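You operate a simulated robot arm through the tools that you are given. There is no shell and no other tool. Be economical: measure what you need, move in short steps, check, and stop when the job is done.

Carry out the task below with a simulated robot arm. There is one attempt and no reset: what you move stays moved.

Task
Shake the streaky can in the shaker till its paint is one colour.
Fine: one full run; leave it clamped under the shut cover and the other can alone. Set down upright: can.

The check looks at the end state, three seconds after you hand in, the way a careful person would. Anything else that was tipped, shoved, dropped, spilled or broken makes it a failure. Lids that push on must go on centred and level and be pressed home; caps that screw on are set level and turned clockwise until they are tight.

Robot
A 6-joint arm with a two-finger parallel gripper, fixed in place. Base frame: the origin is at the foot of the arm, x ahead of it, y to its left, z up; the work surface is at about z = 0.85. Readings come in m, degrees, newtons and seconds.
With the tool pointing down near the work surface it reaches from about 0.26 to 0.68 m from the base axis. Its first joint turns from -66.0 to 66.0 degrees. Payload 2.9 kg.
Tool frame: the origin (TCP) lies between the finger pads and is the grasp point; the fingertips stand 0.03 m ahead of it; z points along the fingers, y is the line along which they close. The gripper opens to 0.11 m. The fingers are 0.02 m wide and 0.01 m thick; the gripper's body (0.048 by 0.112 m) begins 0.055 m behind the TCP.
Orientation is that of the tool frame in the base frame, as [roll, pitch, yaw] about the fixed x, y, z axes, in that order (R = Rz(yaw) Ry(pitch) Rx(roll)). With the fingers straight down and closing along the base's y, the tool's x points along the base's -x, its y along +y and its z along -z.

Tools
- The arm moves only by the tool apply_moves. Its argument "increments" is a list of rows, each a list of 3 entries, a list of its own where there are three numbers: the turn, a rotation vector about the tool's x, y, z in degrees, then the shift along the tool's x, y, z in m, then the gripper command, from -1 (shut) to 1 (fully open), values between in proportion. In form: [[[ax, ay, az], [x, y, z], fingers], ...]. A call has 1 to 10 rows; each row shifts and turns the commanded pose from where the row before left it, along the tool's axes as they then stand. Rows are played at 5 a second. More than 0.05 m and 8.6 degrees between two rows, or a gripper value outside its range, and nothing of the call is played. Where a pose cannot be reached the arm comes as near as it can. A force on the tool above 70 N (or 10 N above the force at the start of the call, whichever is more), or a blocked arm, ends the call early, and 0.2 s more pass. Each finger travels about 0.108 m/s and halts on what it meets, pressing with about 29 N; the grip force reading is that of the motor and also rises with nothing between the fingers. The clock runs only during rows and for 0.2 s after the last one: add rows that do not move to give the fingers time. The reply holds the time, the measured pose of the TCP, the force on the tool along the base axes, the opening and the grip force, in the units named above and with some noise, with the torque about the TCP (base axes, N m) and any sound that the robot's microphone picked up.
- Cameras (640 x 400 px; columns grow to the right, rows downward): "scene" is fixed at [0.0785, 0.4301, 1.395]; the picture's right is [-0.78, -0.62, 0.00], its down [-0.29, 0.36, -0.89] and it looks along [0.55, -0.69, -0.46] (base axes); focal length 298 px, centre (320, 200). "wrist" rides on the gripper at [0.072, 0.017, -0.103] in the tool frame; the picture's right is [-0.23, 0.97, 0.00], its down [-0.76, -0.18, -0.62] and it looks along [-0.61, -0.14, 0.78] (tool axes); focal length 222 px, centre (320, 200). There is no depth. A picture from a camera that has moved, and an enlarged one, comes with that camera's place and axes in the base frame and with its lens.
- get_image(camera): a new picture of that camera. The clock stands still meanwhile.
- enlarge(camera, box): a new picture of the part [left, top, right, bottom] of that camera's present view, enlarged. The clock stands still meanwhile.
- sign_off(): hands the job in; it is judged then, once.

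Go step by step. Nothing tells you positions but the pictures and the camera data: compare them with the known pose of the tool, close in by small moves and look again before you grip or let go. The budget is 120 turns and 76 pictures, counting those below and the enlarged ones. Unless the task says otherwise, let go and move clear before handing in, and close with one line.

The tools are called after "Emit:" as a command line: name --argument value ..., lists and objects as JSON in quotes. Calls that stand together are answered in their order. apply_moves: Moves the arm, as the interface text tells. Its arguments: {"type":"object","properties":{"increments":{"type":"array","items":{"type":"array"}}},"required":["increments"]} The other tools are called the same way: get_image (camera) takes a picture; enlarge (camera, box) takes an enlarged picture of a part of a camera's view; sign_off () hands the job in.

At the start:

```text
t: 0.0
position: [0.3986, -0.0424, 1.2986]
orientation: [-180.0, 0.0, -179.9]
force: [0.1, 0.7, -0.5]
wrist_torque: [-0.01, 0.01, 0.03]
grip_width: 0.1102
gripper_force: 0.0
```

scene: 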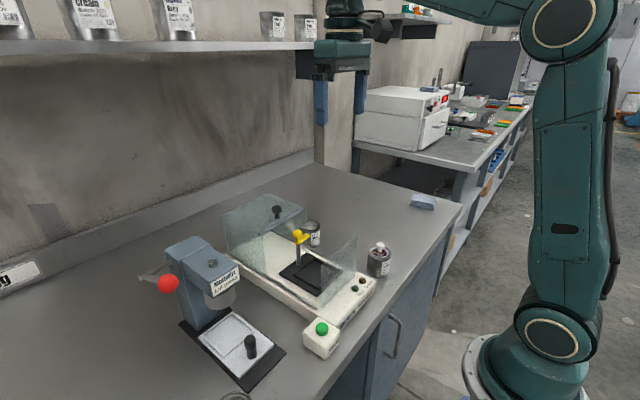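
wrist: 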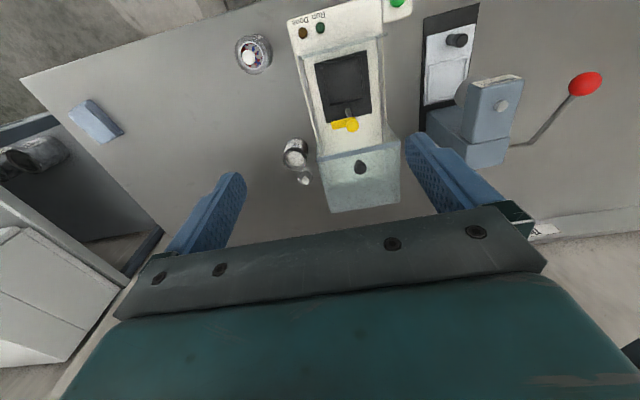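

I see a shaker with a clear cover, a yellow clamp, a green button, and two small cans beside it. I'll enlarge these views before moving.

Emit:
enlarge --camera "scene" --box '[210, 180, 450, 370]'

Emit:
enlarge --camera "wrist" --box '[220, 0, 480, 220]'

```text
2.11 times, centred on (330, 275) of scene
camera zoom: at [0.0785, 0.4301, 1.395], right [-0.78, -0.62, 0.0], down [-0.29, 0.36, -0.89], along [0.55, -0.69, -0.46], focal length 627 px, centre (299, 42)
```

zoom: 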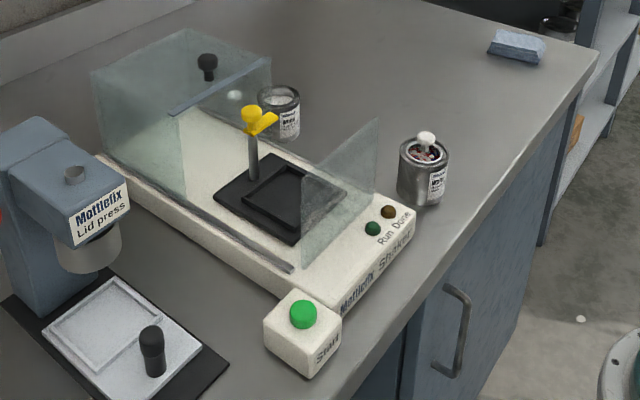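

```text
1.82 times, centred on (350, 110) of wrist
camera zoom: at [0.3275, -0.0258, 1.4019], right [0.23, 0.97, 0.0], down [0.76, -0.18, 0.62], along [0.61, -0.14, -0.78], focal length 404 px, centre (266, 364)
```

zoom: 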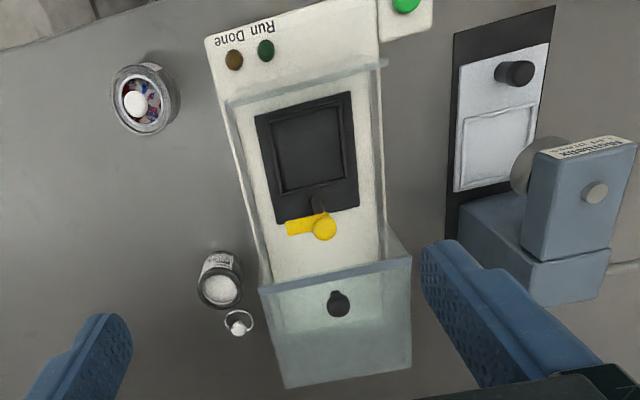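

I take the streaky can to be at about (0.344, -0.152), near the front edge. The white can is at about (0.568, -0.143) with a loose lid behind it. I'll zoom in on both.

Emit:
enlarge --camera "scene" --box '[350, 225, 410, 265]'

Emit:
enlarge --camera "wrist" --box '[220, 20, 320, 82]'

Emit:
enlarge --camera "wrist" --box '[260, 130, 360, 192]'

Emit:
enlarge --camera "scene" --box '[220, 190, 380, 310]'

```text
10.00 times, centred on (380, 245) of scene
camera zoom: at [0.0785, 0.4301, 1.395], right [-0.78, -0.62, 0.0], down [-0.29, 0.36, -0.89], along [0.55, -0.69, -0.46], focal length 2976 px, centre (-280, -250)
```

zoom: 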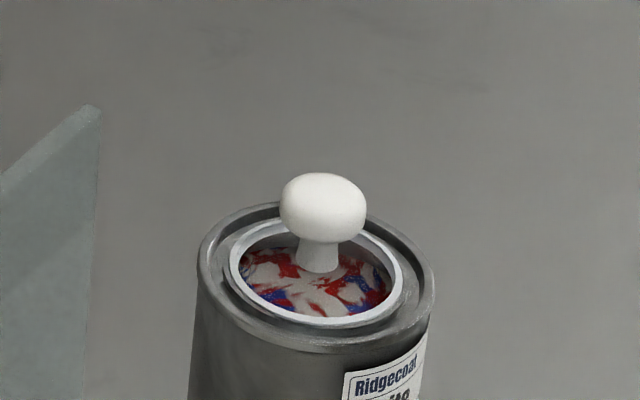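

```text
6.40 times, centred on (270, 51) of wrist
camera zoom: at [0.3275, -0.0258, 1.4019], right [0.23, 0.97, 0.0], down [0.76, -0.18, 0.62], along [0.61, -0.14, -0.78], focal length 1422 px, centre (640, 1154)
```

zoom: 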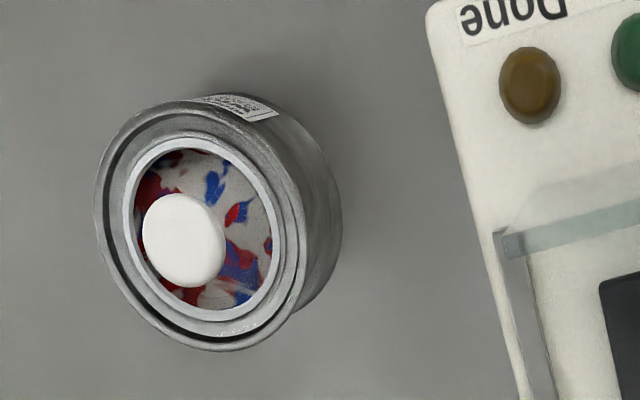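

```text
6.40 times, centred on (310, 161) of wrist
camera zoom: at [0.3275, -0.0258, 1.4019], right [0.23, 0.97, 0.0], down [0.76, -0.18, 0.62], along [0.61, -0.14, -0.78], focal length 1422 px, centre (384, 450)
```

zoom: 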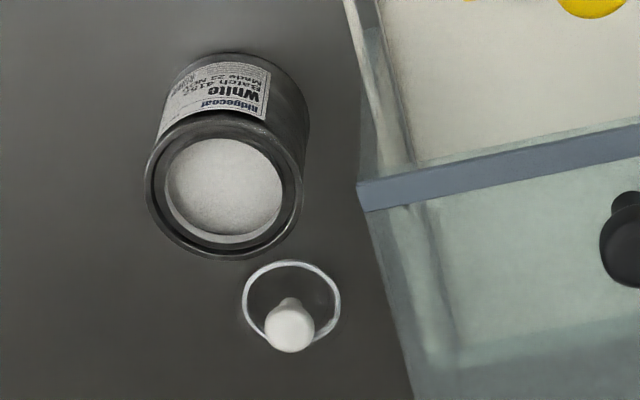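

```text
3.33 times, centred on (300, 250) of scene
camera zoom: at [0.0785, 0.4301, 1.395], right [-0.78, -0.62, 0.0], down [-0.29, 0.36, -0.89], along [0.55, -0.69, -0.46], focal length 992 px, centre (387, 33)
```

zoom: 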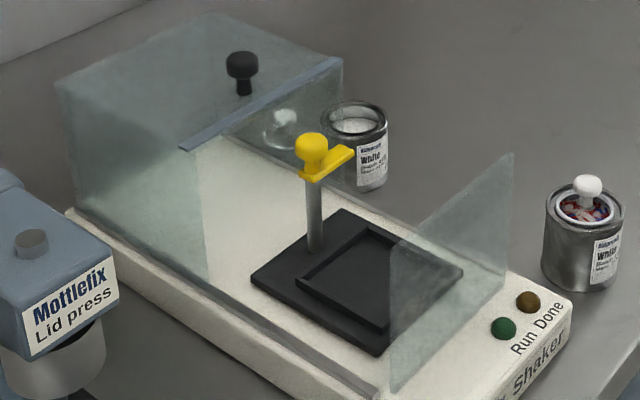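

The streaky can has a lid with a white knob on it, and the uniform white can stands open with its own lid beside it. I need to know whether the streaky can's lid is pressed home, so I'm moving in for a closer look.

Emit:
apply_moves --increments '[[[0, 0, 0], [0.0156, -0.0216, 0.036], 1], [[0, 0, 0], [0.0156, -0.0216, 0.036], 1], [[0, 0, 0], [0.0156, -0.0216, 0.036], 1], [[0, 0, 0], [0.0156, -0.0216, 0.036], 1], [[0, 0, 0], [0.0156, -0.0216, 0.036], 1], [[0, 0, 0], [0, 0, 0], 1]]'

Emit:
get_image --camera "wrist"

```text
t: 1.4
position: [0.3223, -0.1485, 1.1198]
orientation: [180.0, 0.2, -180.0]
force: [0.8, -0.1, 0.0]
wrist_torque: [0.0, 0.0, 0.0]
grip_width: 0.11
gripper_force: 0.1
```

```text
67 pictures are left
camera wrist: at [0.2496, -0.1332, 1.2241], right [0.23, 0.97, 0.0], down [0.76, -0.18, 0.62], along [0.61, -0.14, -0.78], focal length 222 px, centre (320, 200)
```

wrist: 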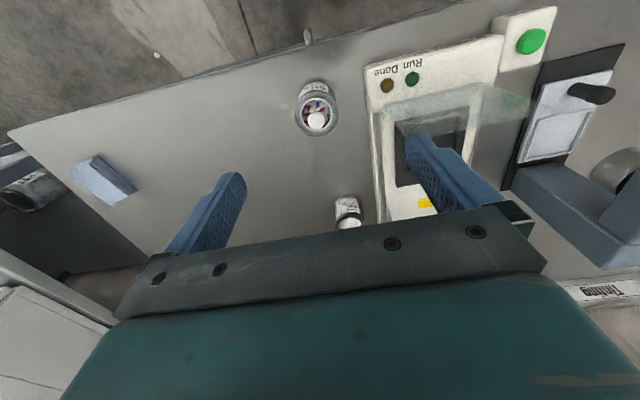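

Emit:
enlarge --camera "wrist" --box '[284, 72, 348, 142]'

Emit:
enlarge --camera "scene" --box '[360, 234, 400, 280]'

```text
5.71 times, centred on (316, 107) of wrist
camera zoom: at [0.2496, -0.1332, 1.2241], right [0.23, 0.97, 0.0], down [0.76, -0.18, 0.62], along [0.61, -0.14, -0.78], focal length 1269 px, centre (343, 731)
```

zoom: 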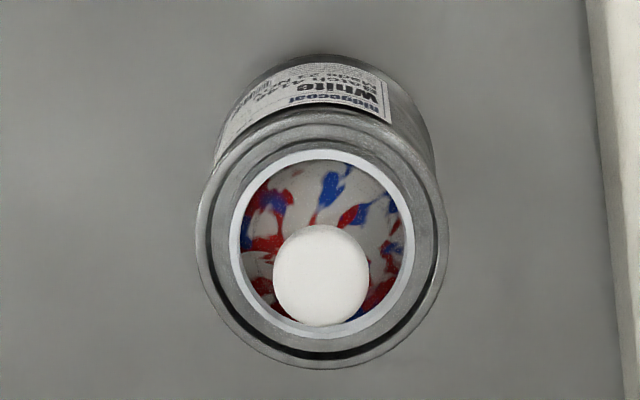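

```text
8.70 times, centred on (380, 257) of scene
camera zoom: at [0.0785, 0.4301, 1.395], right [-0.78, -0.62, 0.0], down [-0.29, 0.36, -0.89], along [0.55, -0.69, -0.46], focal length 2588 px, centre (-202, -296)
```

zoom: 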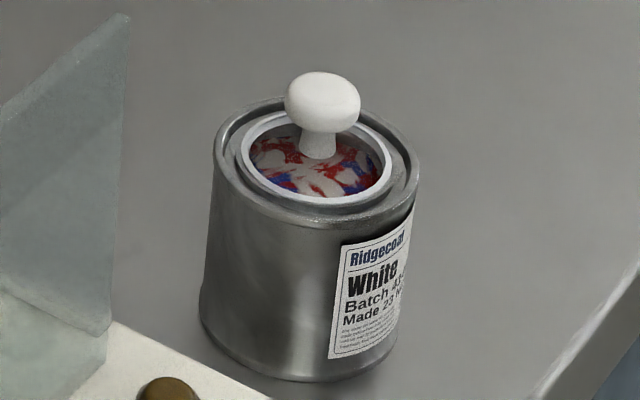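

The lid seems to sit a little proud of the rim, but I can't tell from above. I'll tilt the wrist for a flatter view.

Emit:
apply_moves --increments '[[[0, -8, 0], [0, 0, 0], 1], [[0, -8, 0], [0, 0, 0], 1], [[0, -8, 0], [0, 0, 0], 1], [[0, -8, 0], [0, 0, 0], 1], [[0, -8, 0], [0, 0, 0], 1], [[0, 0, 0], [0, 0, 0], 1]]'

Emit:
get_image --camera "wrist"

```text
t: 2.8
position: [0.3211, -0.151, 1.118]
orientation: [179.9, 40.1, 180.0]
force: [0.3, -0.1, -0.3]
wrist_torque: [0.02, 0.0, 0.0]
grip_width: 0.1101
gripper_force: 0.1
```

```text
64 pictures are left
camera wrist: at [0.2, -0.1335, 1.1508], right [0.17, 0.97, 0.15], down [0.18, -0.18, 0.97], along [0.97, -0.14, -0.21], focal length 222 px, centre (320, 200)
```

wrist: 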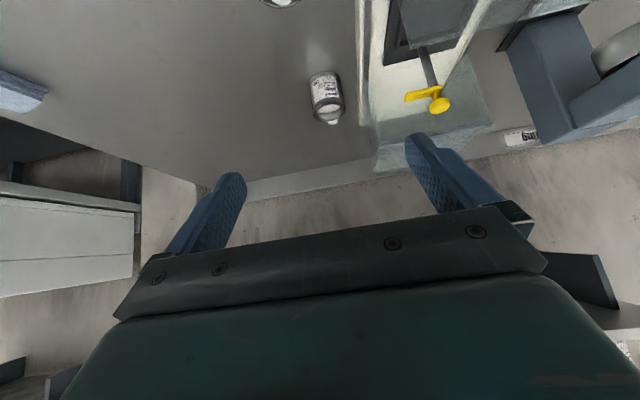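

Reachable so far. I'm lowering and backing off for a flat view of the lid.

Emit:
apply_moves --increments '[[[0, 0, 0], [0.0324, 0, 0.01525], 1], [[0, 0, 0], [0.0324, 0, 0.01525], 1], [[0, 0, 0], [0.0324, 0, 0.01525], 1], [[0, 0, 0], [0.0324, 0, 0.01525], 1], [[0, 0, 0], [0, 0, 0], 1]]'

Emit:
get_image --camera "wrist"

```text
t: 4.0
position: [0.2869, -0.1783, 1.0063]
orientation: [179.9, 40.0, 180.0]
force: [-0.7, -0.7, 0.1]
wrist_torque: [-0.02, 0.04, 0.0]
grip_width: 0.1101
gripper_force: 0.1
out of reach, approached as far as the arm can: row 3, 4
```

```text
63 pictures are left
camera wrist: at [0.1653, -0.1611, 1.0393], right [0.17, 0.97, 0.15], down [0.18, -0.18, 0.97], along [0.97, -0.14, -0.21], focal length 222 px, centre (320, 200)
```

wrist: 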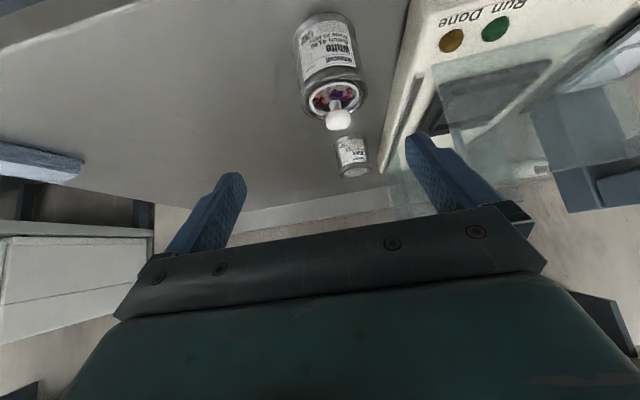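

Emit:
enlarge --camera "wrist" --box '[288, 70, 380, 134]'

```text
6.25 times, centred on (334, 102) of wrist
camera zoom: at [0.1653, -0.1611, 1.0393], right [0.17, 0.97, 0.15], down [0.18, -0.18, 0.97], along [0.97, -0.14, -0.21], focal length 1388 px, centre (232, 812)
```

zoom: 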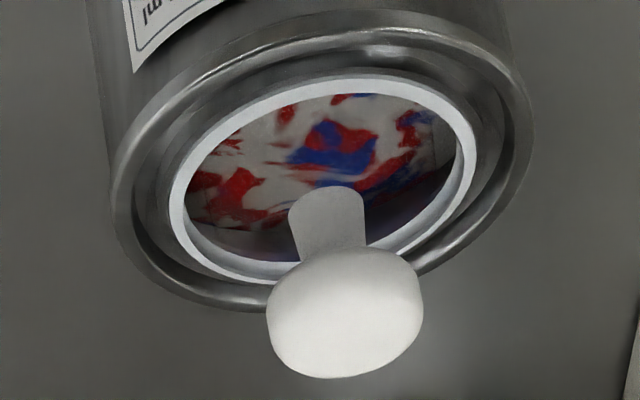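

The knob's centre works out to about (0.349, -0.1605, 0.929) from three views, and the rim is at z ≈ 0.908. I still can't tell if the lid is seated, so I'll go upright, shut the fingers and press gently on the knob to find out.

Emit:
apply_moves --increments '[[[0, 8, 0], [-0.02, 0, -0.02], 1], [[0, 8, 0], [-0.01, 0, -0.01], 1], [[0, 8, 0], [0, 0, 0], 0], [[0, 8, 0], [0, 0, 0], -1], [[0, 8, 0], [0, 0, 0], -1], [[0, 0, 0], [0, 0, 0], -1], [[0, 0, 0], [0, 0, 0], -1]]'

```text
t: 5.6
position: [0.294, -0.1787, 1.0484]
orientation: [180.0, 0.0, -180.0]
force: [-0.3, 0.6, -0.2]
wrist_torque: [-0.03, -0.01, 0.02]
grip_width: 0.0
gripper_force: 29.0
```

Upright and shut. I'm moving over the knob.

Emit:
apply_moves --increments '[[[0, 0, 0], [-0.0275, 0.0091, 0.01], -1], [[0, 0, 0], [-0.0275, 0.0091, 0.01], -1], [[0, 0, 0], [0, 0, 0.028], -1], [[0, 0, 0], [0, 0, 0], -1]]'

Emit:
enlarge --camera "scene" --box '[340, 200, 420, 280]'

Emit:
get_image --camera "wrist"

```text
t: 6.6
position: [0.3486, -0.1595, 0.9981]
orientation: [-180.0, 0.0, -180.0]
force: [-0.7, -0.5, -0.2]
wrist_torque: [-0.01, -0.03, 0.01]
grip_width: 0.0003
gripper_force: 28.9
```

```text
5.00 times, centred on (380, 240) of scene
camera zoom: at [0.0785, 0.4301, 1.395], right [-0.78, -0.62, 0.0], down [-0.29, 0.36, -0.89], along [0.55, -0.69, -0.46], focal length 1488 px, centre (20, 0)
```

zoom: 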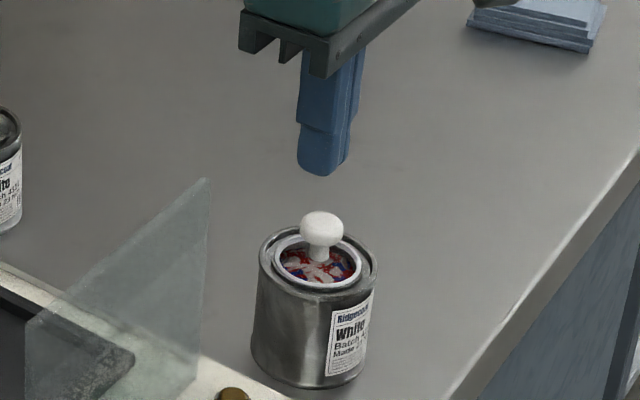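

```text
60 pictures are left
camera wrist: at [0.2775, -0.1439, 1.1022], right [0.23, 0.97, 0.0], down [0.76, -0.18, 0.62], along [0.61, -0.14, -0.78], focal length 222 px, centre (320, 200)
```

wrist: 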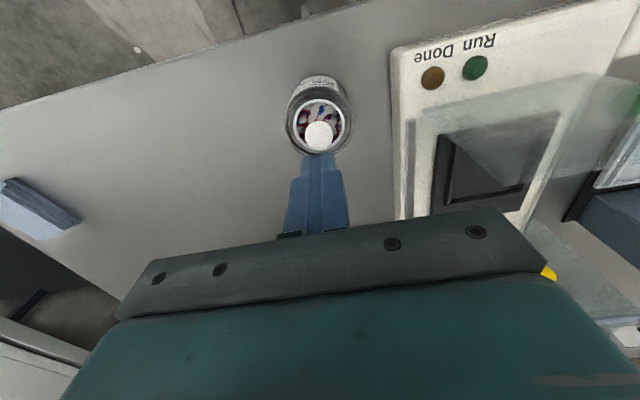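

The fingertips are in line over the knob. I'll go down slowly until they touch.

Emit:
apply_moves --increments '[[[0, 0, 0], [0, -0.001, 0.012], -1], [[0, 0, 0], [0, 0, 0.008], -1], [[0, 0, 0], [0, 0, 0.003], -1], [[0, 0, 0], [0, 0, 0.002], -1], [[0, 0, 0], [0, 0, 0.002], -1], [[0, 0, 0], [0, 0, 0.002], -1]]'

```text
t: 8.0
position: [0.3491, -0.1602, 0.9722]
orientation: [179.9, 0.0, -179.9]
force: [0.0, -0.8, 0.3]
wrist_torque: [0.0, -0.05, -0.02]
grip_width: 0.0
gripper_force: 28.8
```

Emit:
apply_moves --increments '[[[0, 0, 0], [0, 0, 0.001], -1], [[0, 0, 0], [0, 0, 0.001], -1], [[0, 0, 0], [0, 0, 0.001], -1], [[0, 0, 0], [0, 0, 0.001], -1], [[0, 0, 0], [0, 0, 0], -1]]'

```text
t: 9.2
position: [0.3496, -0.1611, 0.9682]
orientation: [180.0, 0.0, 180.0]
force: [-0.2, -0.2, -0.1]
wrist_torque: [-0.01, 0.01, -0.02]
grip_width: 0.0
gripper_force: 28.9
```

Emit:
apply_moves --increments '[[[0, 0, 0], [0, 0, 0.001], -1], [[0, 0, 0], [0, 0, 0.001], -1], [[0, 0, 0], [0, 0, 0.001], -1], [[0, 0, 0], [0, 0, 0.001], -1], [[0, 0, 0], [0, 0, 0], -1]]'

Emit:
enlarge --camera "scene" --box '[360, 220, 400, 260]'

```text
t: 10.4
position: [0.3485, -0.1604, 0.9648]
orientation: [-179.7, 0.5, 180.0]
force: [-11.1, 1.8, 59.9]
wrist_torque: [0.02, 0.55, 0.0]
grip_width: 0.0
gripper_force: 28.7
```

```text
10.00 times, centred on (380, 240) of scene
camera zoom: at [0.0776, 0.4305, 1.3949], right [-0.78, -0.62, 0.0], down [-0.29, 0.36, -0.89], along [0.55, -0.69, -0.46], focal length 2976 px, centre (-280, -200)
```

zoom: 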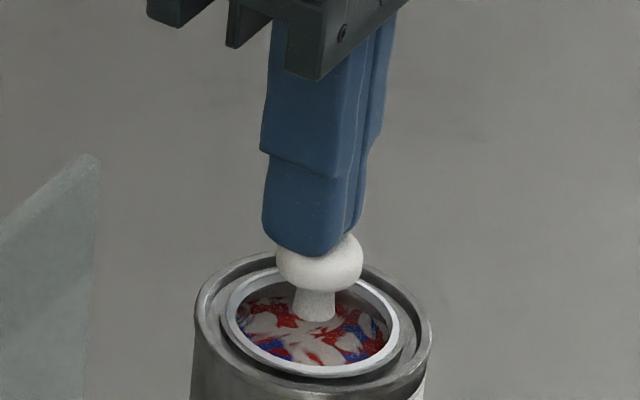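

The lid doesn't move under 60 N, and its ring looks flush with the lip compared with the open can, so it's probably seated. I'll back off, open and go down around the can.

Emit:
apply_moves --increments '[[[0, 0, 0], [0, 0, -0.02], -1], [[0, 0, 0], [0, 0, -0.02], -1], [[0, 0, 0], [0, 0, 0], 1], [[0, 0, 0], [0, 0, 0], 1], [[0, 0, 0], [0, 0, 0], 1], [[0, 0, 0], [0, 0, 0], 1]]'

Emit:
enlarge --camera "scene" --box '[350, 200, 410, 280]'

```text
t: 11.8
position: [0.348, -0.1609, 1.0024]
orientation: [180.0, 0.0, -179.9]
force: [-0.1, 0.4, 0.3]
wrist_torque: [-0.01, -0.02, -0.01]
grip_width: 0.1099
gripper_force: 0.0
```

```text
5.00 times, centred on (380, 240) of scene
camera zoom: at [0.0785, 0.4301, 1.395], right [-0.78, -0.62, 0.0], down [-0.29, 0.36, -0.89], along [0.55, -0.69, -0.46], focal length 1488 px, centre (20, 0)
```

zoom: 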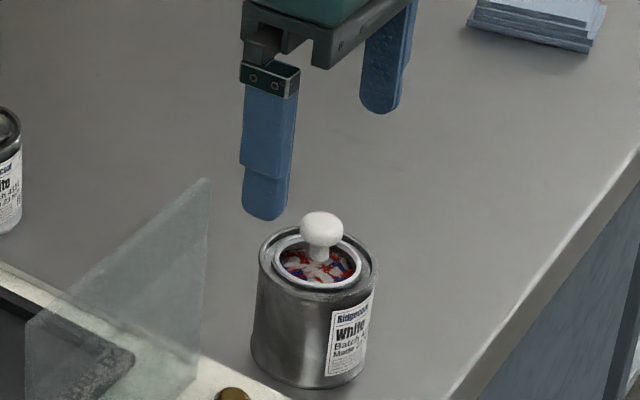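

Aligned. Next I go down around the can and grip it.

Emit:
apply_moves --increments '[[[0, 0, 0], [0, 0, 0.04], 1], [[0, 0, 0], [0, 0, 0.04], 1], [[0, 0, 0], [0, 0, 0.02], 1], [[0, 0, 0], [0, 0, 0.009], 1], [[0, 0, 0], [0, 0, 0], 1]]'

Emit:
enlarge --camera "scene" --box '[340, 200, 420, 290]'

```text
t: 13.0
position: [0.3487, -0.1601, 0.8938]
orientation: [-180.0, 0.0, -179.9]
force: [-0.1, 0.2, -0.3]
wrist_torque: [-0.02, -0.01, 0.0]
grip_width: 0.11
gripper_force: 0.1
```

```text
4.44 times, centred on (380, 245) of scene
camera zoom: at [0.0785, 0.4301, 1.395], right [-0.78, -0.62, 0.0], down [-0.29, 0.36, -0.89], along [0.55, -0.69, -0.46], focal length 1323 px, centre (53, 0)
```

zoom: 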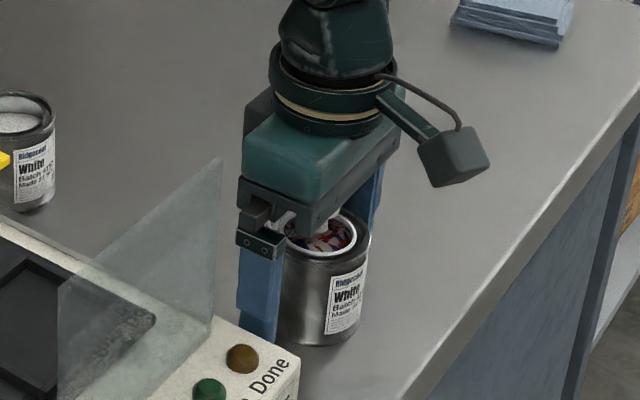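

The can sits between the fingers. I'll grip it and lift it straight up.

Emit:
apply_moves --increments '[[[0, 0, 0], [0, 0, 0], -1], [[0, 0, 0], [0, 0, 0], -1], [[0, 0, 0], [0, 0, 0], -1], [[0, 0, 0], [0, 0, 0], -1], [[0, 0, 0], [0, 0, -0.01], -1], [[0, 0, 0], [0, 0, -0.03], -1], [[0, 0, 0], [0, 0, -0.04], -1], [[0, 0, 0], [0, 0, 0], -1]]'

```text
t: 14.8
position: [0.3492, -0.1595, 0.9753]
orientation: [-180.0, 0.0, -179.9]
force: [0.5, -0.4, 0.8]
wrist_torque: [-0.01, -0.02, 0.04]
grip_width: 0.0002
gripper_force: 28.8
```

The fingers shut on nothing. I need to see what happened to the can.

Emit:
enlarge --camera "scene" --box '[320, 190, 440, 290]'

Emit:
get_image --camera "wrist"

```text
4.00 times, centred on (380, 240) of scene
camera zoom: at [0.0785, 0.4301, 1.395], right [-0.78, -0.62, 0.0], down [-0.29, 0.36, -0.89], along [0.55, -0.69, -0.46], focal length 1191 px, centre (80, 40)
```

zoom: 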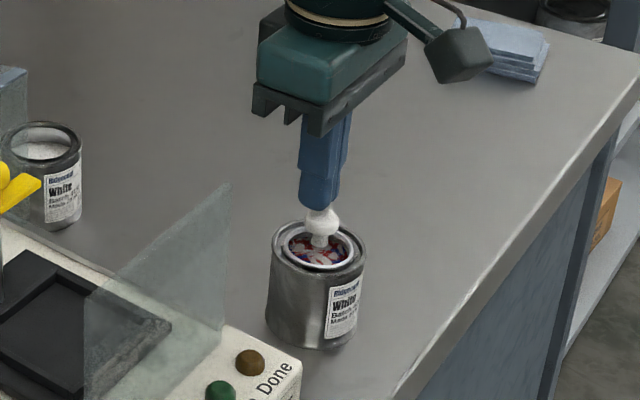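

```text
55 pictures are left
camera wrist: at [0.2776, -0.144, 1.0792], right [0.23, 0.97, 0.0], down [0.76, -0.18, 0.62], along [0.61, -0.14, -0.78], focal length 222 px, centre (320, 200)
```

wrist: 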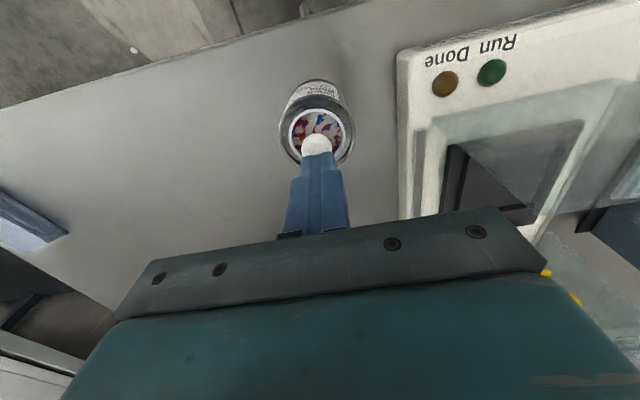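

The can is still upright in place, so the fingers slid off it or never took hold. I'll go down again, close, and read the grip before lifting.

Emit:
apply_moves --increments '[[[0, 0, 0], [0, 0, -0.03], -1], [[0, 0, 0], [0, 0, 0], 1], [[0, 0, 0], [0, 0, 0], 1], [[0, 0, 0], [0, 0, 0], 1], [[0, 0, 0], [0, 0, 0.04], 1], [[0, 0, 0], [0, 0, 0.04], 1], [[0, 0, 0], [0, 0, 0.028], 1], [[0, 0, 0], [0, 0, 0.005], 1], [[0, 0, 0], [0, 0, 0], 1]]'

Emit:
apply_moves --increments '[[[0, 0, 0], [0, 0, 0], -1], [[0, 0, 0], [0, 0, 0], -1], [[0, 0, 0], [0, 0, 0], -1], [[0, 0, 0], [0, 0, 0], -1], [[0, 0, 0], [0, 0, 0], -1]]'

Emit:
enlarge --camera "scene" --box '[340, 200, 420, 290]'

```text
t: 16.8
position: [0.3479, -0.16, 0.8921]
orientation: [-180.0, 0.1, -180.0]
force: [0.5, -0.6, -0.2]
wrist_torque: [0.01, -0.04, 0.0]
grip_width: 0.1099
gripper_force: 0.0
```

```text
t: 18.0
position: [0.3491, -0.1605, 0.8919]
orientation: [-180.0, 0.1, -179.9]
force: [-0.2, -1.1, 0.2]
wrist_torque: [-0.07, 0.02, -0.01]
grip_width: 0.0614
gripper_force: 28.9
```

```text
4.44 times, centred on (380, 245) of scene
camera zoom: at [0.0786, 0.4301, 1.395], right [-0.78, -0.62, 0.0], down [-0.29, 0.36, -0.89], along [0.55, -0.69, -0.46], focal length 1323 px, centre (53, 0)
```

zoom: 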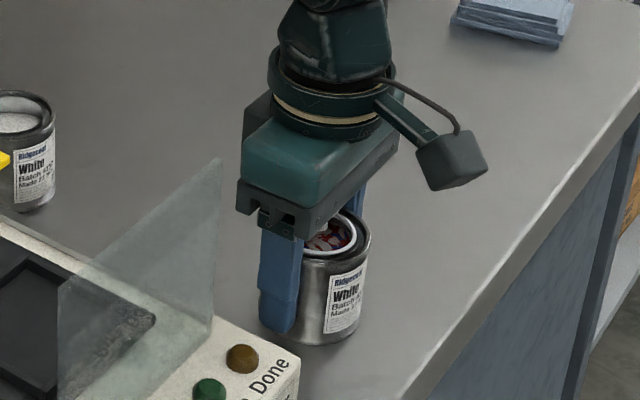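

I have it at 0.061 m. Lifting gently and watching the load.

Emit:
apply_moves --increments '[[[0, 0, 0], [0, 0, -0.003], -1], [[0, 0, 0], [0, 0, -0.003], -1], [[0, 0, 0], [0, 0, -0.003], -1], [[0, 0, 0], [0, 0, -0.003], -1], [[0, 0, 0], [0, 0, 0], -1]]'

Emit:
enlarge --camera "scene" --box '[340, 200, 420, 290]'

```text
t: 19.2
position: [0.348, -0.1606, 0.9027]
orientation: [179.9, 0.0, 180.0]
force: [0.0, 1.1, -1.8]
wrist_torque: [-0.02, 0.0, -0.02]
grip_width: 0.0613
gripper_force: 29.3
```

```text
4.44 times, centred on (380, 245) of scene
camera zoom: at [0.0786, 0.4301, 1.395], right [-0.78, -0.62, 0.0], down [-0.29, 0.36, -0.89], along [0.55, -0.69, -0.46], focal length 1323 px, centre (53, 0)
```

zoom: 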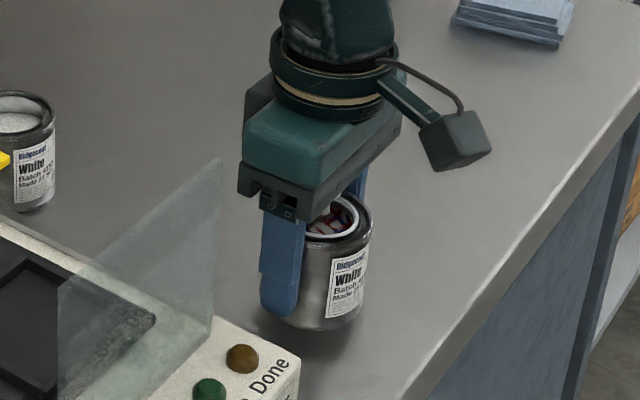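

It's lifting cleanly and is light, about 2 N. I'll raise it to clear the shaker and get a side view of the lid.

Emit:
apply_moves --increments '[[[0, 0, 0], [0, 0, -0.02], -1], [[0, 0, 0], [0, 0, -0.025], -1], [[0, 0, 0], [0, 0, -0.025], -1], [[0, 0, 0], [0, 0, -0.025], -1], [[0, 0, 0], [0, 0, -0.025], -1], [[0, 0, 0], [0, 0, -0.025], -1], [[0, 0, 0], [0, 0, -0.025], -1], [[0, 0, 0], [0, 0, -0.02], -1], [[0, 0, 0], [0, 0, -0.02], -1], [[0, 0, 0], [0, 0, 0], -1]]'

Emit:
get_image --camera "scene"

Emit:
get_image --camera "wrist"

```text
t: 21.4
position: [0.3477, -0.1607, 1.1139]
orientation: [180.0, 0.0, -179.9]
force: [-0.9, 1.5, -1.4]
wrist_torque: [-0.03, -0.02, 0.02]
grip_width: 0.0614
gripper_force: 29.1
```

```text
52 pictures are left
```

scene: 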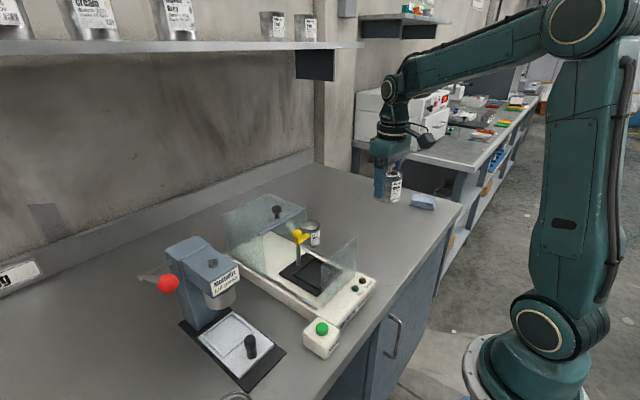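

```text
51 pictures are left
camera wrist: at [0.2762, -0.1453, 1.2182], right [0.23, 0.97, 0.0], down [0.76, -0.18, 0.62], along [0.61, -0.14, -0.78], focal length 222 px, centre (320, 200)
```

wrist: 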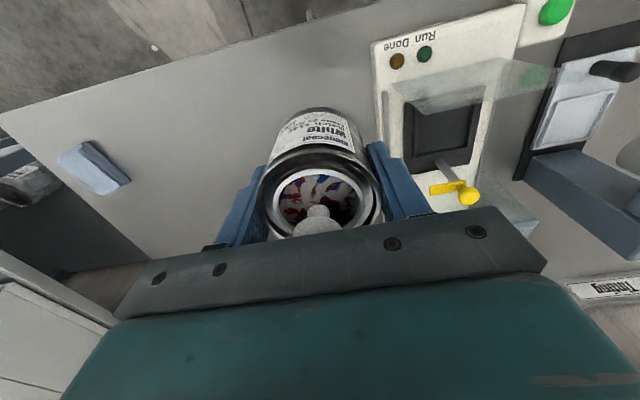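

The can is clear. I'll enlarge the tray and clamp in both views to locate them.

Emit:
enlarge --camera "wrist" --box '[370, 40, 530, 240]'

Emit:
enlarge --camera "scene" --box '[250, 200, 390, 330]'

Emit:
enlarge --camera "scene" --box '[360, 140, 430, 210]'

```text
2.00 times, centred on (450, 140) of wrist
camera zoom: at [0.2762, -0.1453, 1.2182], right [0.23, 0.97, 0.0], down [0.76, -0.18, 0.62], along [0.61, -0.14, -0.78], focal length 444 px, centre (60, 320)
```

zoom: 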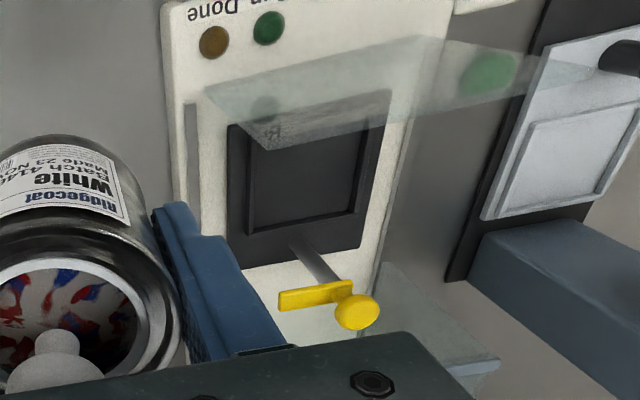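

```text
3.08 times, centred on (320, 265) of scene
camera zoom: at [0.0786, 0.4301, 1.395], right [-0.78, -0.62, 0.0], down [-0.29, 0.36, -0.89], along [0.55, -0.69, -0.46], focal length 916 px, centre (320, 0)
```

zoom: 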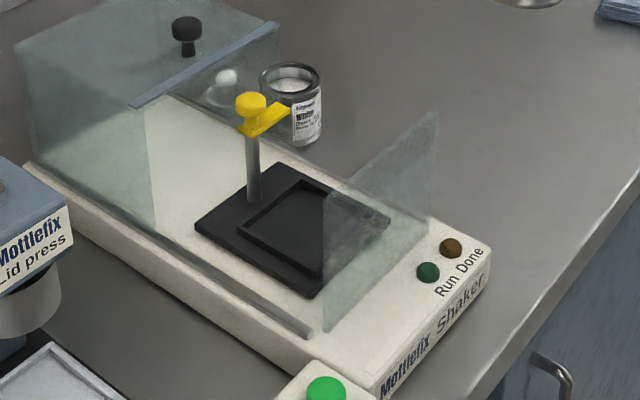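

```text
5.71 times, centred on (395, 175) of scene
camera zoom: at [0.0786, 0.4301, 1.395], right [-0.78, -0.62, 0.0], down [-0.29, 0.36, -0.89], along [0.55, -0.69, -0.46], focal length 1701 px, centre (-109, 343)
```

zoom: 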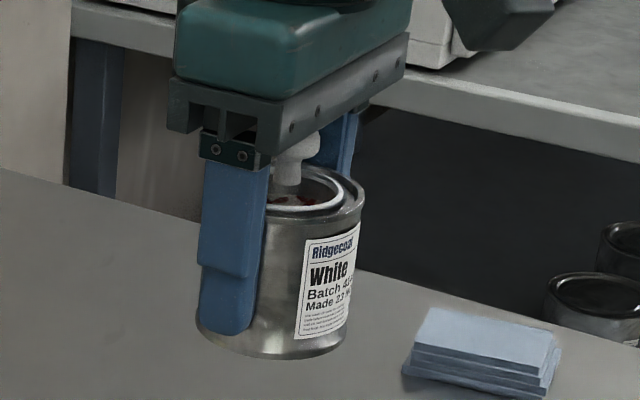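

From both views the recess centre is at about (0.437, 0.001) with the tray top at z ≈ 0.90. The clamp knob is at (0.4895, 0, 0.994), with its arm swung out to -y. The front panel is at x ≈ 0.36 and reaches up to z ≈ 1.018. I'll move over the tray and yaw the tool about 38° so the wrist camera clears the panel.

Emit:
apply_moves --increments '[[[0, 0, 0], [-0.0178, 0.0323, -0.004], -1], [[0, 0, 0], [-0.0178, 0.0323, -0.004], -1], [[0, 0, 0], [-0.0178, 0.0323, -0.004], -1], [[0, 0, 0], [-0.0178, 0.0323, -0.004], -1], [[0, 0, 0], [-0.0178, 0.0323, 0], -1], [[0, 0, 7.6], [0, 0, 0], -1], [[0, 0, 7.6], [0, 0, 0], -1], [[0, 0, 7.6], [0, 0, 0], -1], [[0, 0, 7.6], [0, 0, 0], -1], [[0, 0, 7.6], [0, 0, 0], -1]]'

Emit:
get_image --camera "scene"

Emit:
get_image --camera "wrist"

```text
t: 23.6
position: [0.4371, 0.0014, 1.1301]
orientation: [-180.0, 0.1, 141.8]
force: [-0.2, -0.7, -1.3]
wrist_torque: [0.01, 0.03, 0.02]
grip_width: 0.0612
gripper_force: 29.1
```

```text
47 pictures are left
```

scene: 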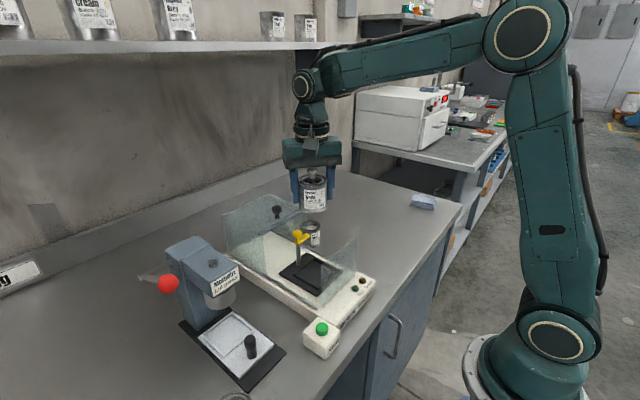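

```text
46 pictures are left
camera wrist: at [0.3914, 0.0579, 1.2331], right [0.78, 0.63, 0.0], down [0.49, -0.61, 0.62], along [0.39, -0.49, -0.78], focal length 222 px, centre (320, 200)
```

wrist: 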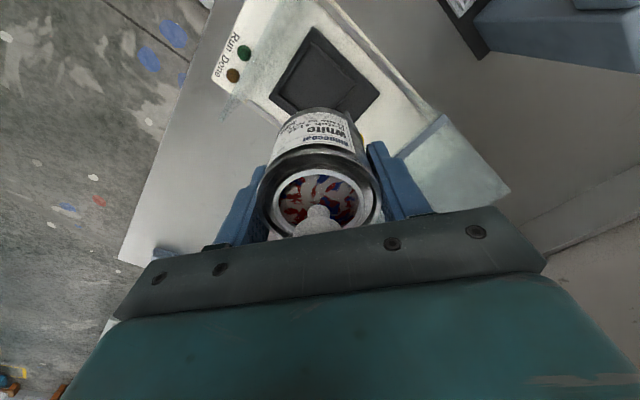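

Both views agree. I'll zoom once more on the lid edge-on, and on the recess from here.

Emit:
enlarge --camera "scene" --box '[285, 160, 345, 220]'

Emit:
enlarge --camera "wrist" --box '[230, 0, 430, 160]'

```text
6.67 times, centred on (315, 190) of scene
camera zoom: at [0.0786, 0.4301, 1.395], right [-0.78, -0.62, 0.0], down [-0.29, 0.36, -0.89], along [0.55, -0.69, -0.46], focal length 1984 px, centre (353, 267)
```

zoom: 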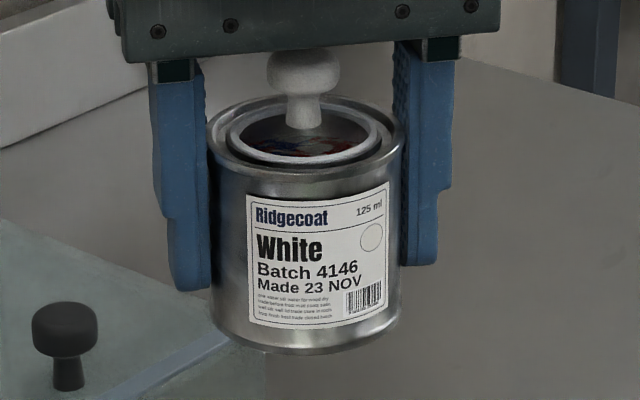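

```text
2.50 times, centred on (330, 80) of wrist
camera zoom: at [0.3914, 0.0579, 1.2331], right [0.78, 0.63, 0.0], down [0.49, -0.61, 0.62], along [0.39, -0.49, -0.78], focal length 555 px, centre (295, 500)
```

zoom: 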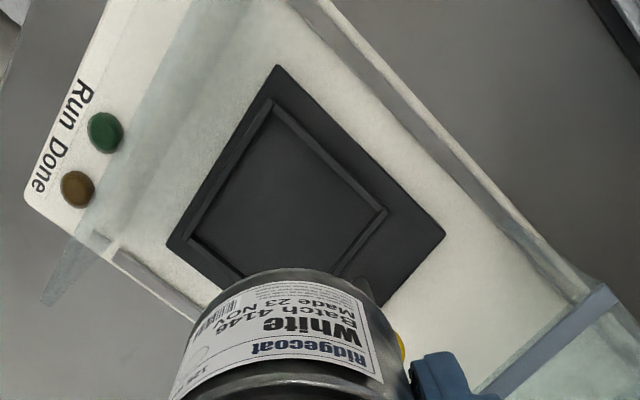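

The lid is flush and level. The recess frame centre refines to (0.434, -0.001), so I'll correct by a few mm and come down to just above the tray.

Emit:
apply_moves --increments '[[[0, 0, 0], [0.0009, -0.0037, 0.02], -1], [[0, 0, 0], [0, 0, 0.03], -1], [[0, 0, 0], [0, 0, 0.03], -1], [[0, 0, 0], [0, 0, 0.03], -1], [[0, 0, 0], [0, 0, 0.03], -1], [[0, 0, 0], [0, 0, 0.015], -1], [[0, 0, 0], [0, 0, 0], -1]]'

Emit:
enlarge --camera "scene" --box '[240, 190, 380, 310]'

Emit:
get_image --camera "wrist"

```text
t: 25.2
position: [0.4331, -0.0018, 0.974]
orientation: [179.9, 0.0, 142.2]
force: [-0.1, 0.0, -2.1]
wrist_torque: [0.02, 0.0, -0.01]
grip_width: 0.0612
gripper_force: 28.9
```

```text
3.33 times, centred on (310, 250) of scene
camera zoom: at [0.0786, 0.4301, 1.395], right [-0.78, -0.62, 0.0], down [-0.29, 0.36, -0.89], along [0.55, -0.69, -0.46], focal length 992 px, centre (353, 33)
```

zoom: 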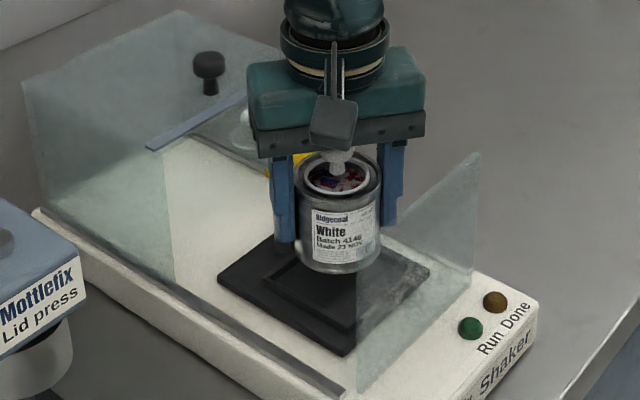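

```text
42 pictures are left
camera wrist: at [0.3876, 0.0559, 1.0777], right [0.78, 0.63, 0.0], down [0.49, -0.61, 0.62], along [0.39, -0.48, -0.78], focal length 222 px, centre (320, 200)
```

wrist: 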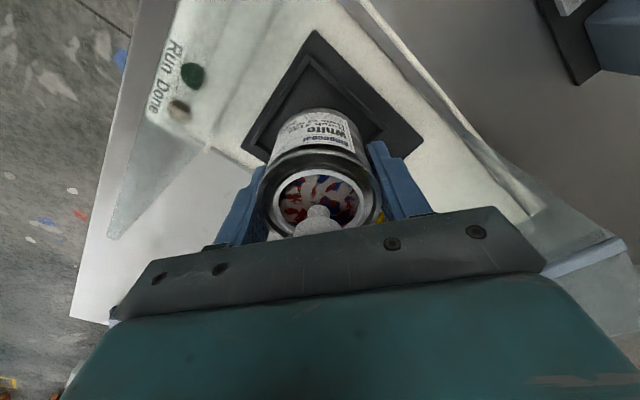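

All clear around the gripper. I'll keep going down in small steps.

Emit:
apply_moves --increments '[[[0, 0, 0], [0, 0, 0.008], -1], [[0, 0, 0], [0, 0, 0.008], -1], [[0, 0, 0], [0, 0, 0.006], -1], [[0, 0, 0], [0, 0, 0.003], -1], [[0, 0, 0], [0, 0, 0.003], -1], [[0, 0, 0], [0, 0, 0], -1]]'

Emit:
enlarge --camera "scene" --box '[270, 210, 370, 300]'

Emit:
enlarge --camera "wrist" --box '[230, 20, 430, 160]'

```text
t: 26.6
position: [0.4341, -0.0018, 0.9468]
orientation: [179.9, 0.1, 142.1]
force: [-0.6, -0.1, -1.0]
wrist_torque: [-0.02, 0.0, -0.02]
grip_width: 0.0616
gripper_force: 29.1
```

```text
4.44 times, centred on (320, 255) of scene
camera zoom: at [0.0786, 0.4301, 1.395], right [-0.78, -0.62, 0.0], down [-0.29, 0.36, -0.89], along [0.55, -0.69, -0.46], focal length 1323 px, centre (320, -44)
```

zoom: 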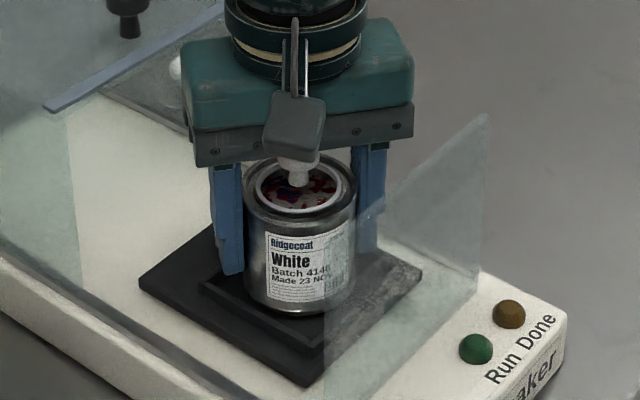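

```text
2.86 times, centred on (330, 90) of wrist
camera zoom: at [0.3879, 0.0555, 1.0508], right [0.78, 0.63, 0.0], down [0.49, -0.61, 0.62], along [0.39, -0.48, -0.78], focal length 635 px, centre (291, 514)
```

zoom: 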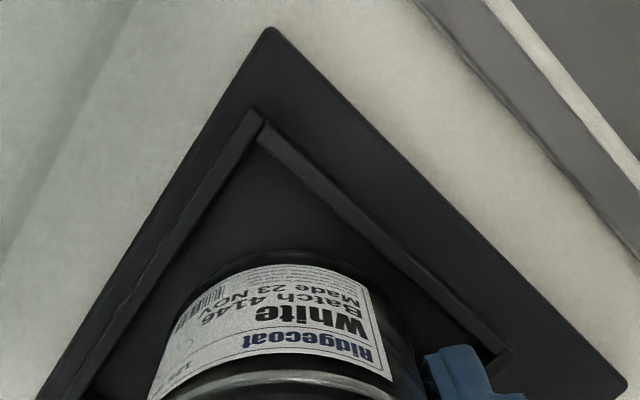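

The can is inside the frame's outline. I'll step down to contact.

Emit:
apply_moves --increments '[[[0, 0, 0], [0, 0, 0.002], -1], [[0, 0, 0], [0, 0, 0.002], -1], [[0, 0, 0], [0, 0, 0.002], -1], [[0, 0, 0], [0, 0, 0.001], -1], [[0, 0, 0], [0, 0, 0], -1]]'

```text
t: 27.8
position: [0.4351, 0.0001, 0.9413]
orientation: [179.9, 0.2, 142.0]
force: [-6.3, -1.8, 24.3]
wrist_torque: [-0.5, 0.31, 0.01]
grip_width: 0.0616
gripper_force: 29.2
```

Contact at TCP z ≈ 0.941. I'll check whether the can stands on the floor inside the frame or on its lip.

Emit:
enlarge --camera "scene" --box '[290, 230, 350, 290]'

Emit:
enlarge --camera "wrist" --box '[230, 20, 430, 160]'

```text
6.67 times, centred on (320, 260) of scene
camera zoom: at [0.0781, 0.4301, 1.395], right [-0.78, -0.62, 0.0], down [-0.29, 0.36, -0.89], along [0.55, -0.69, -0.46], focal length 1984 px, centre (320, -200)
```

zoom: 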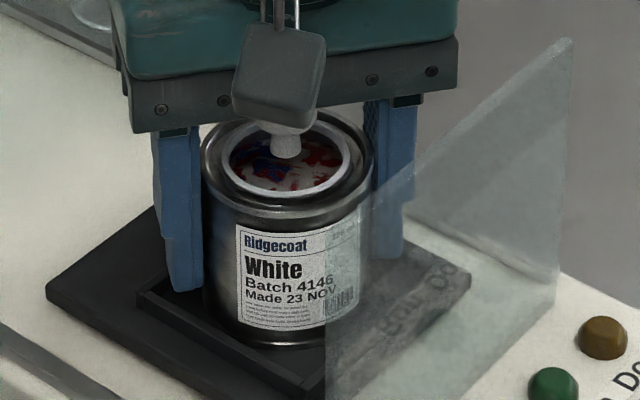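

```text
2.86 times, centred on (330, 90) of wrist
camera zoom: at [0.3884, 0.0558, 1.0443], right [0.78, 0.63, 0.0], down [0.49, -0.61, 0.62], along [0.39, -0.48, -0.78], focal length 635 px, centre (291, 514)
```

zoom: 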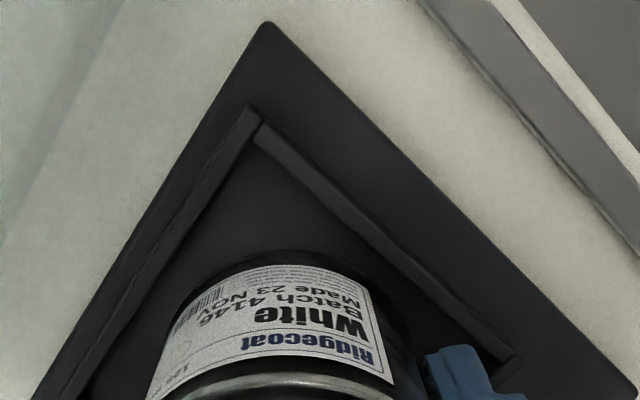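

It stands on the floor inside the frame, with gaps visible to the bars. I'll relieve the pressure and open partway.

Emit:
apply_moves --increments '[[[0, 0, 0], [0, 0, -0.0015], -1], [[0, 0, 0], [0, 0, 0], -1], [[0, 0, 0], [0, 0, 0], 0.3], [[0, 0, 0], [0, 0, 0], 0.4], [[0, 0, 0], [0, 0, 0], 0.4]]'

Emit:
enlarge --camera "scene" --box '[290, 230, 350, 290]'

```text
t: 29.0
position: [0.4346, -0.0018, 0.9412]
orientation: [179.9, -0.1, 142.1]
force: [0.3, 0.1, -0.4]
wrist_torque: [-0.01, 0.0, -0.02]
grip_width: 0.0771
gripper_force: 0.0
```

```text
6.67 times, centred on (320, 260) of scene
camera zoom: at [0.0785, 0.4301, 1.395], right [-0.78, -0.62, 0.0], down [-0.29, 0.36, -0.89], along [0.55, -0.69, -0.46], focal length 1984 px, centre (320, -200)
```

zoom: 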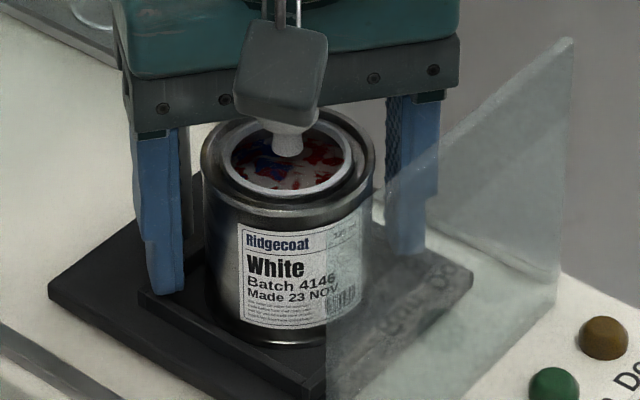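

The can stands level and free. Now I'll raise the gripper straight up and look at the clamp.

Emit:
apply_moves --increments '[[[0, 0, 0], [0, 0, -0.01], 0.4], [[0, 0, 0], [0, 0, -0.02], 0.4], [[0, 0, 0], [0, 0, -0.03], 0.4], [[0, 0, 0], [0, 0, -0.04], 0.4], [[0, 0, 0], [0, 0, -0.04], 0.4], [[0, 0, 0], [0, 0, -0.04], 0.4], [[0, 0, 0], [0.02, 0, -0.02], 0.4], [[0, 0, 0], [0, 0, 0], 0.4]]'

Emit:
enlarge --camera "scene" --box '[260, 210, 360, 300]'

Emit:
get_image --camera "wrist"

```text
t: 30.8
position: [0.4178, 0.0091, 1.1407]
orientation: [180.0, 0.0, 142.1]
force: [-0.3, -0.1, 0.1]
wrist_torque: [0.02, -0.03, 0.02]
grip_width: 0.0772
gripper_force: 0.1
```

```text
4.44 times, centred on (310, 255) of scene
camera zoom: at [0.0785, 0.4301, 1.395], right [-0.78, -0.62, 0.0], down [-0.29, 0.36, -0.89], along [0.55, -0.69, -0.46], focal length 1323 px, centre (364, -44)
```

zoom: 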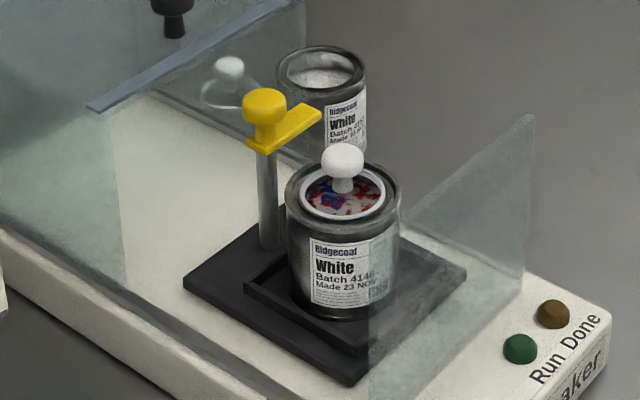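

```text
35 pictures are left
camera wrist: at [0.3721, 0.0661, 1.2442], right [0.78, 0.63, 0.0], down [0.49, -0.61, 0.62], along [0.39, -0.48, -0.78], focal length 222 px, centre (320, 200)
```

wrist: 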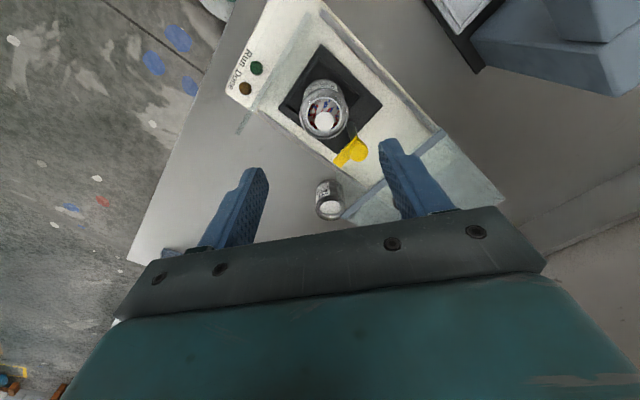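

The can is placed well at (0.436, -0.001). The yellow clamp arm should swing clockwise from -y to -x, over the can's rim. I'll locate its knob precisely.

Emit:
enlarge --camera "wrist" --box '[290, 70, 400, 190]'

Emit:
enlarge --camera "scene" --box '[295, 225, 350, 265]'

```text
3.33 times, centred on (345, 130) of wrist
camera zoom: at [0.3721, 0.0661, 1.2442], right [0.78, 0.63, 0.0], down [0.49, -0.61, 0.62], along [0.39, -0.48, -0.78], focal length 740 px, centre (237, 433)
```

zoom: 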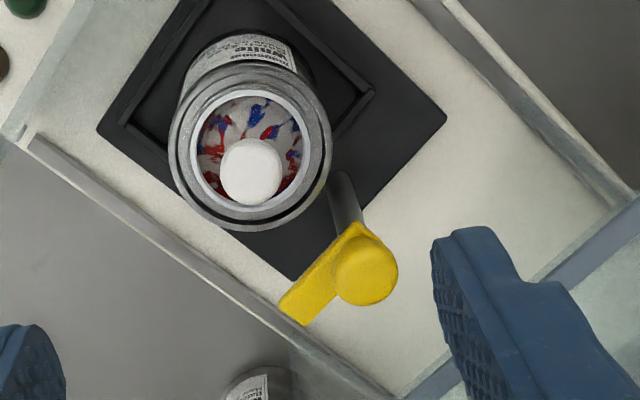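

```text
10.00 times, centred on (322, 245) of scene
camera zoom: at [0.0785, 0.4301, 1.395], right [-0.78, -0.62, 0.0], down [-0.29, 0.36, -0.89], along [0.55, -0.69, -0.46], focal length 2976 px, centre (295, -250)
```

zoom: 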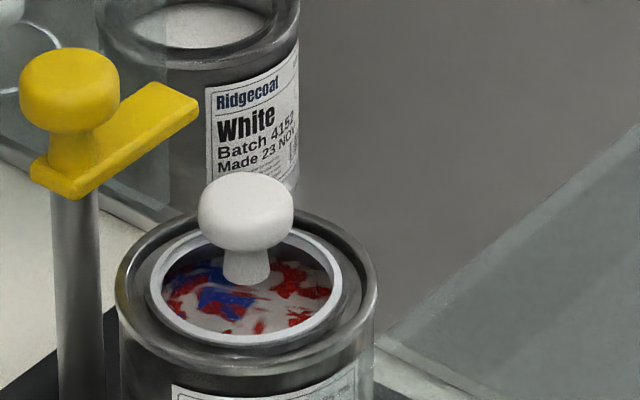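

The clamp knob is at about (0.4905, -0.0005), z ≈ 0.99, with the arm below it at z ≈ 0.972. I'll turn the tool back to -45° so a 90° clockwise twist stays centred.

Emit:
apply_moves --increments '[[[0, 0, -8.3], [0, 0, 0], 0], [[0, 0, -8.3], [0, 0, 0], 0], [[0, 0, -8.3], [0, 0, 0], 0], [[0, 0, -8.3], [0, 0, 0], 0], [[0, 0, -8.3], [0, 0, 0], 0], [[0, 0, -8.3], [0, 0, 0], 0], [[0, 0, -8.3], [0, 0, 0], 0], [[0, 0, -8.3], [0, 0, 0], 0], [[0, 0, -8.3], [0, 0, 0], 0], [[0, 0, -8.3], [0, 0, 0], 0]]'

```text
t: 33.0
position: [0.419, 0.0104, 1.1406]
orientation: [180.0, 0.1, -134.8]
force: [-0.3, 0.1, 0.9]
wrist_torque: [0.01, 0.01, 0.01]
grip_width: 0.0552
gripper_force: 0.0
```

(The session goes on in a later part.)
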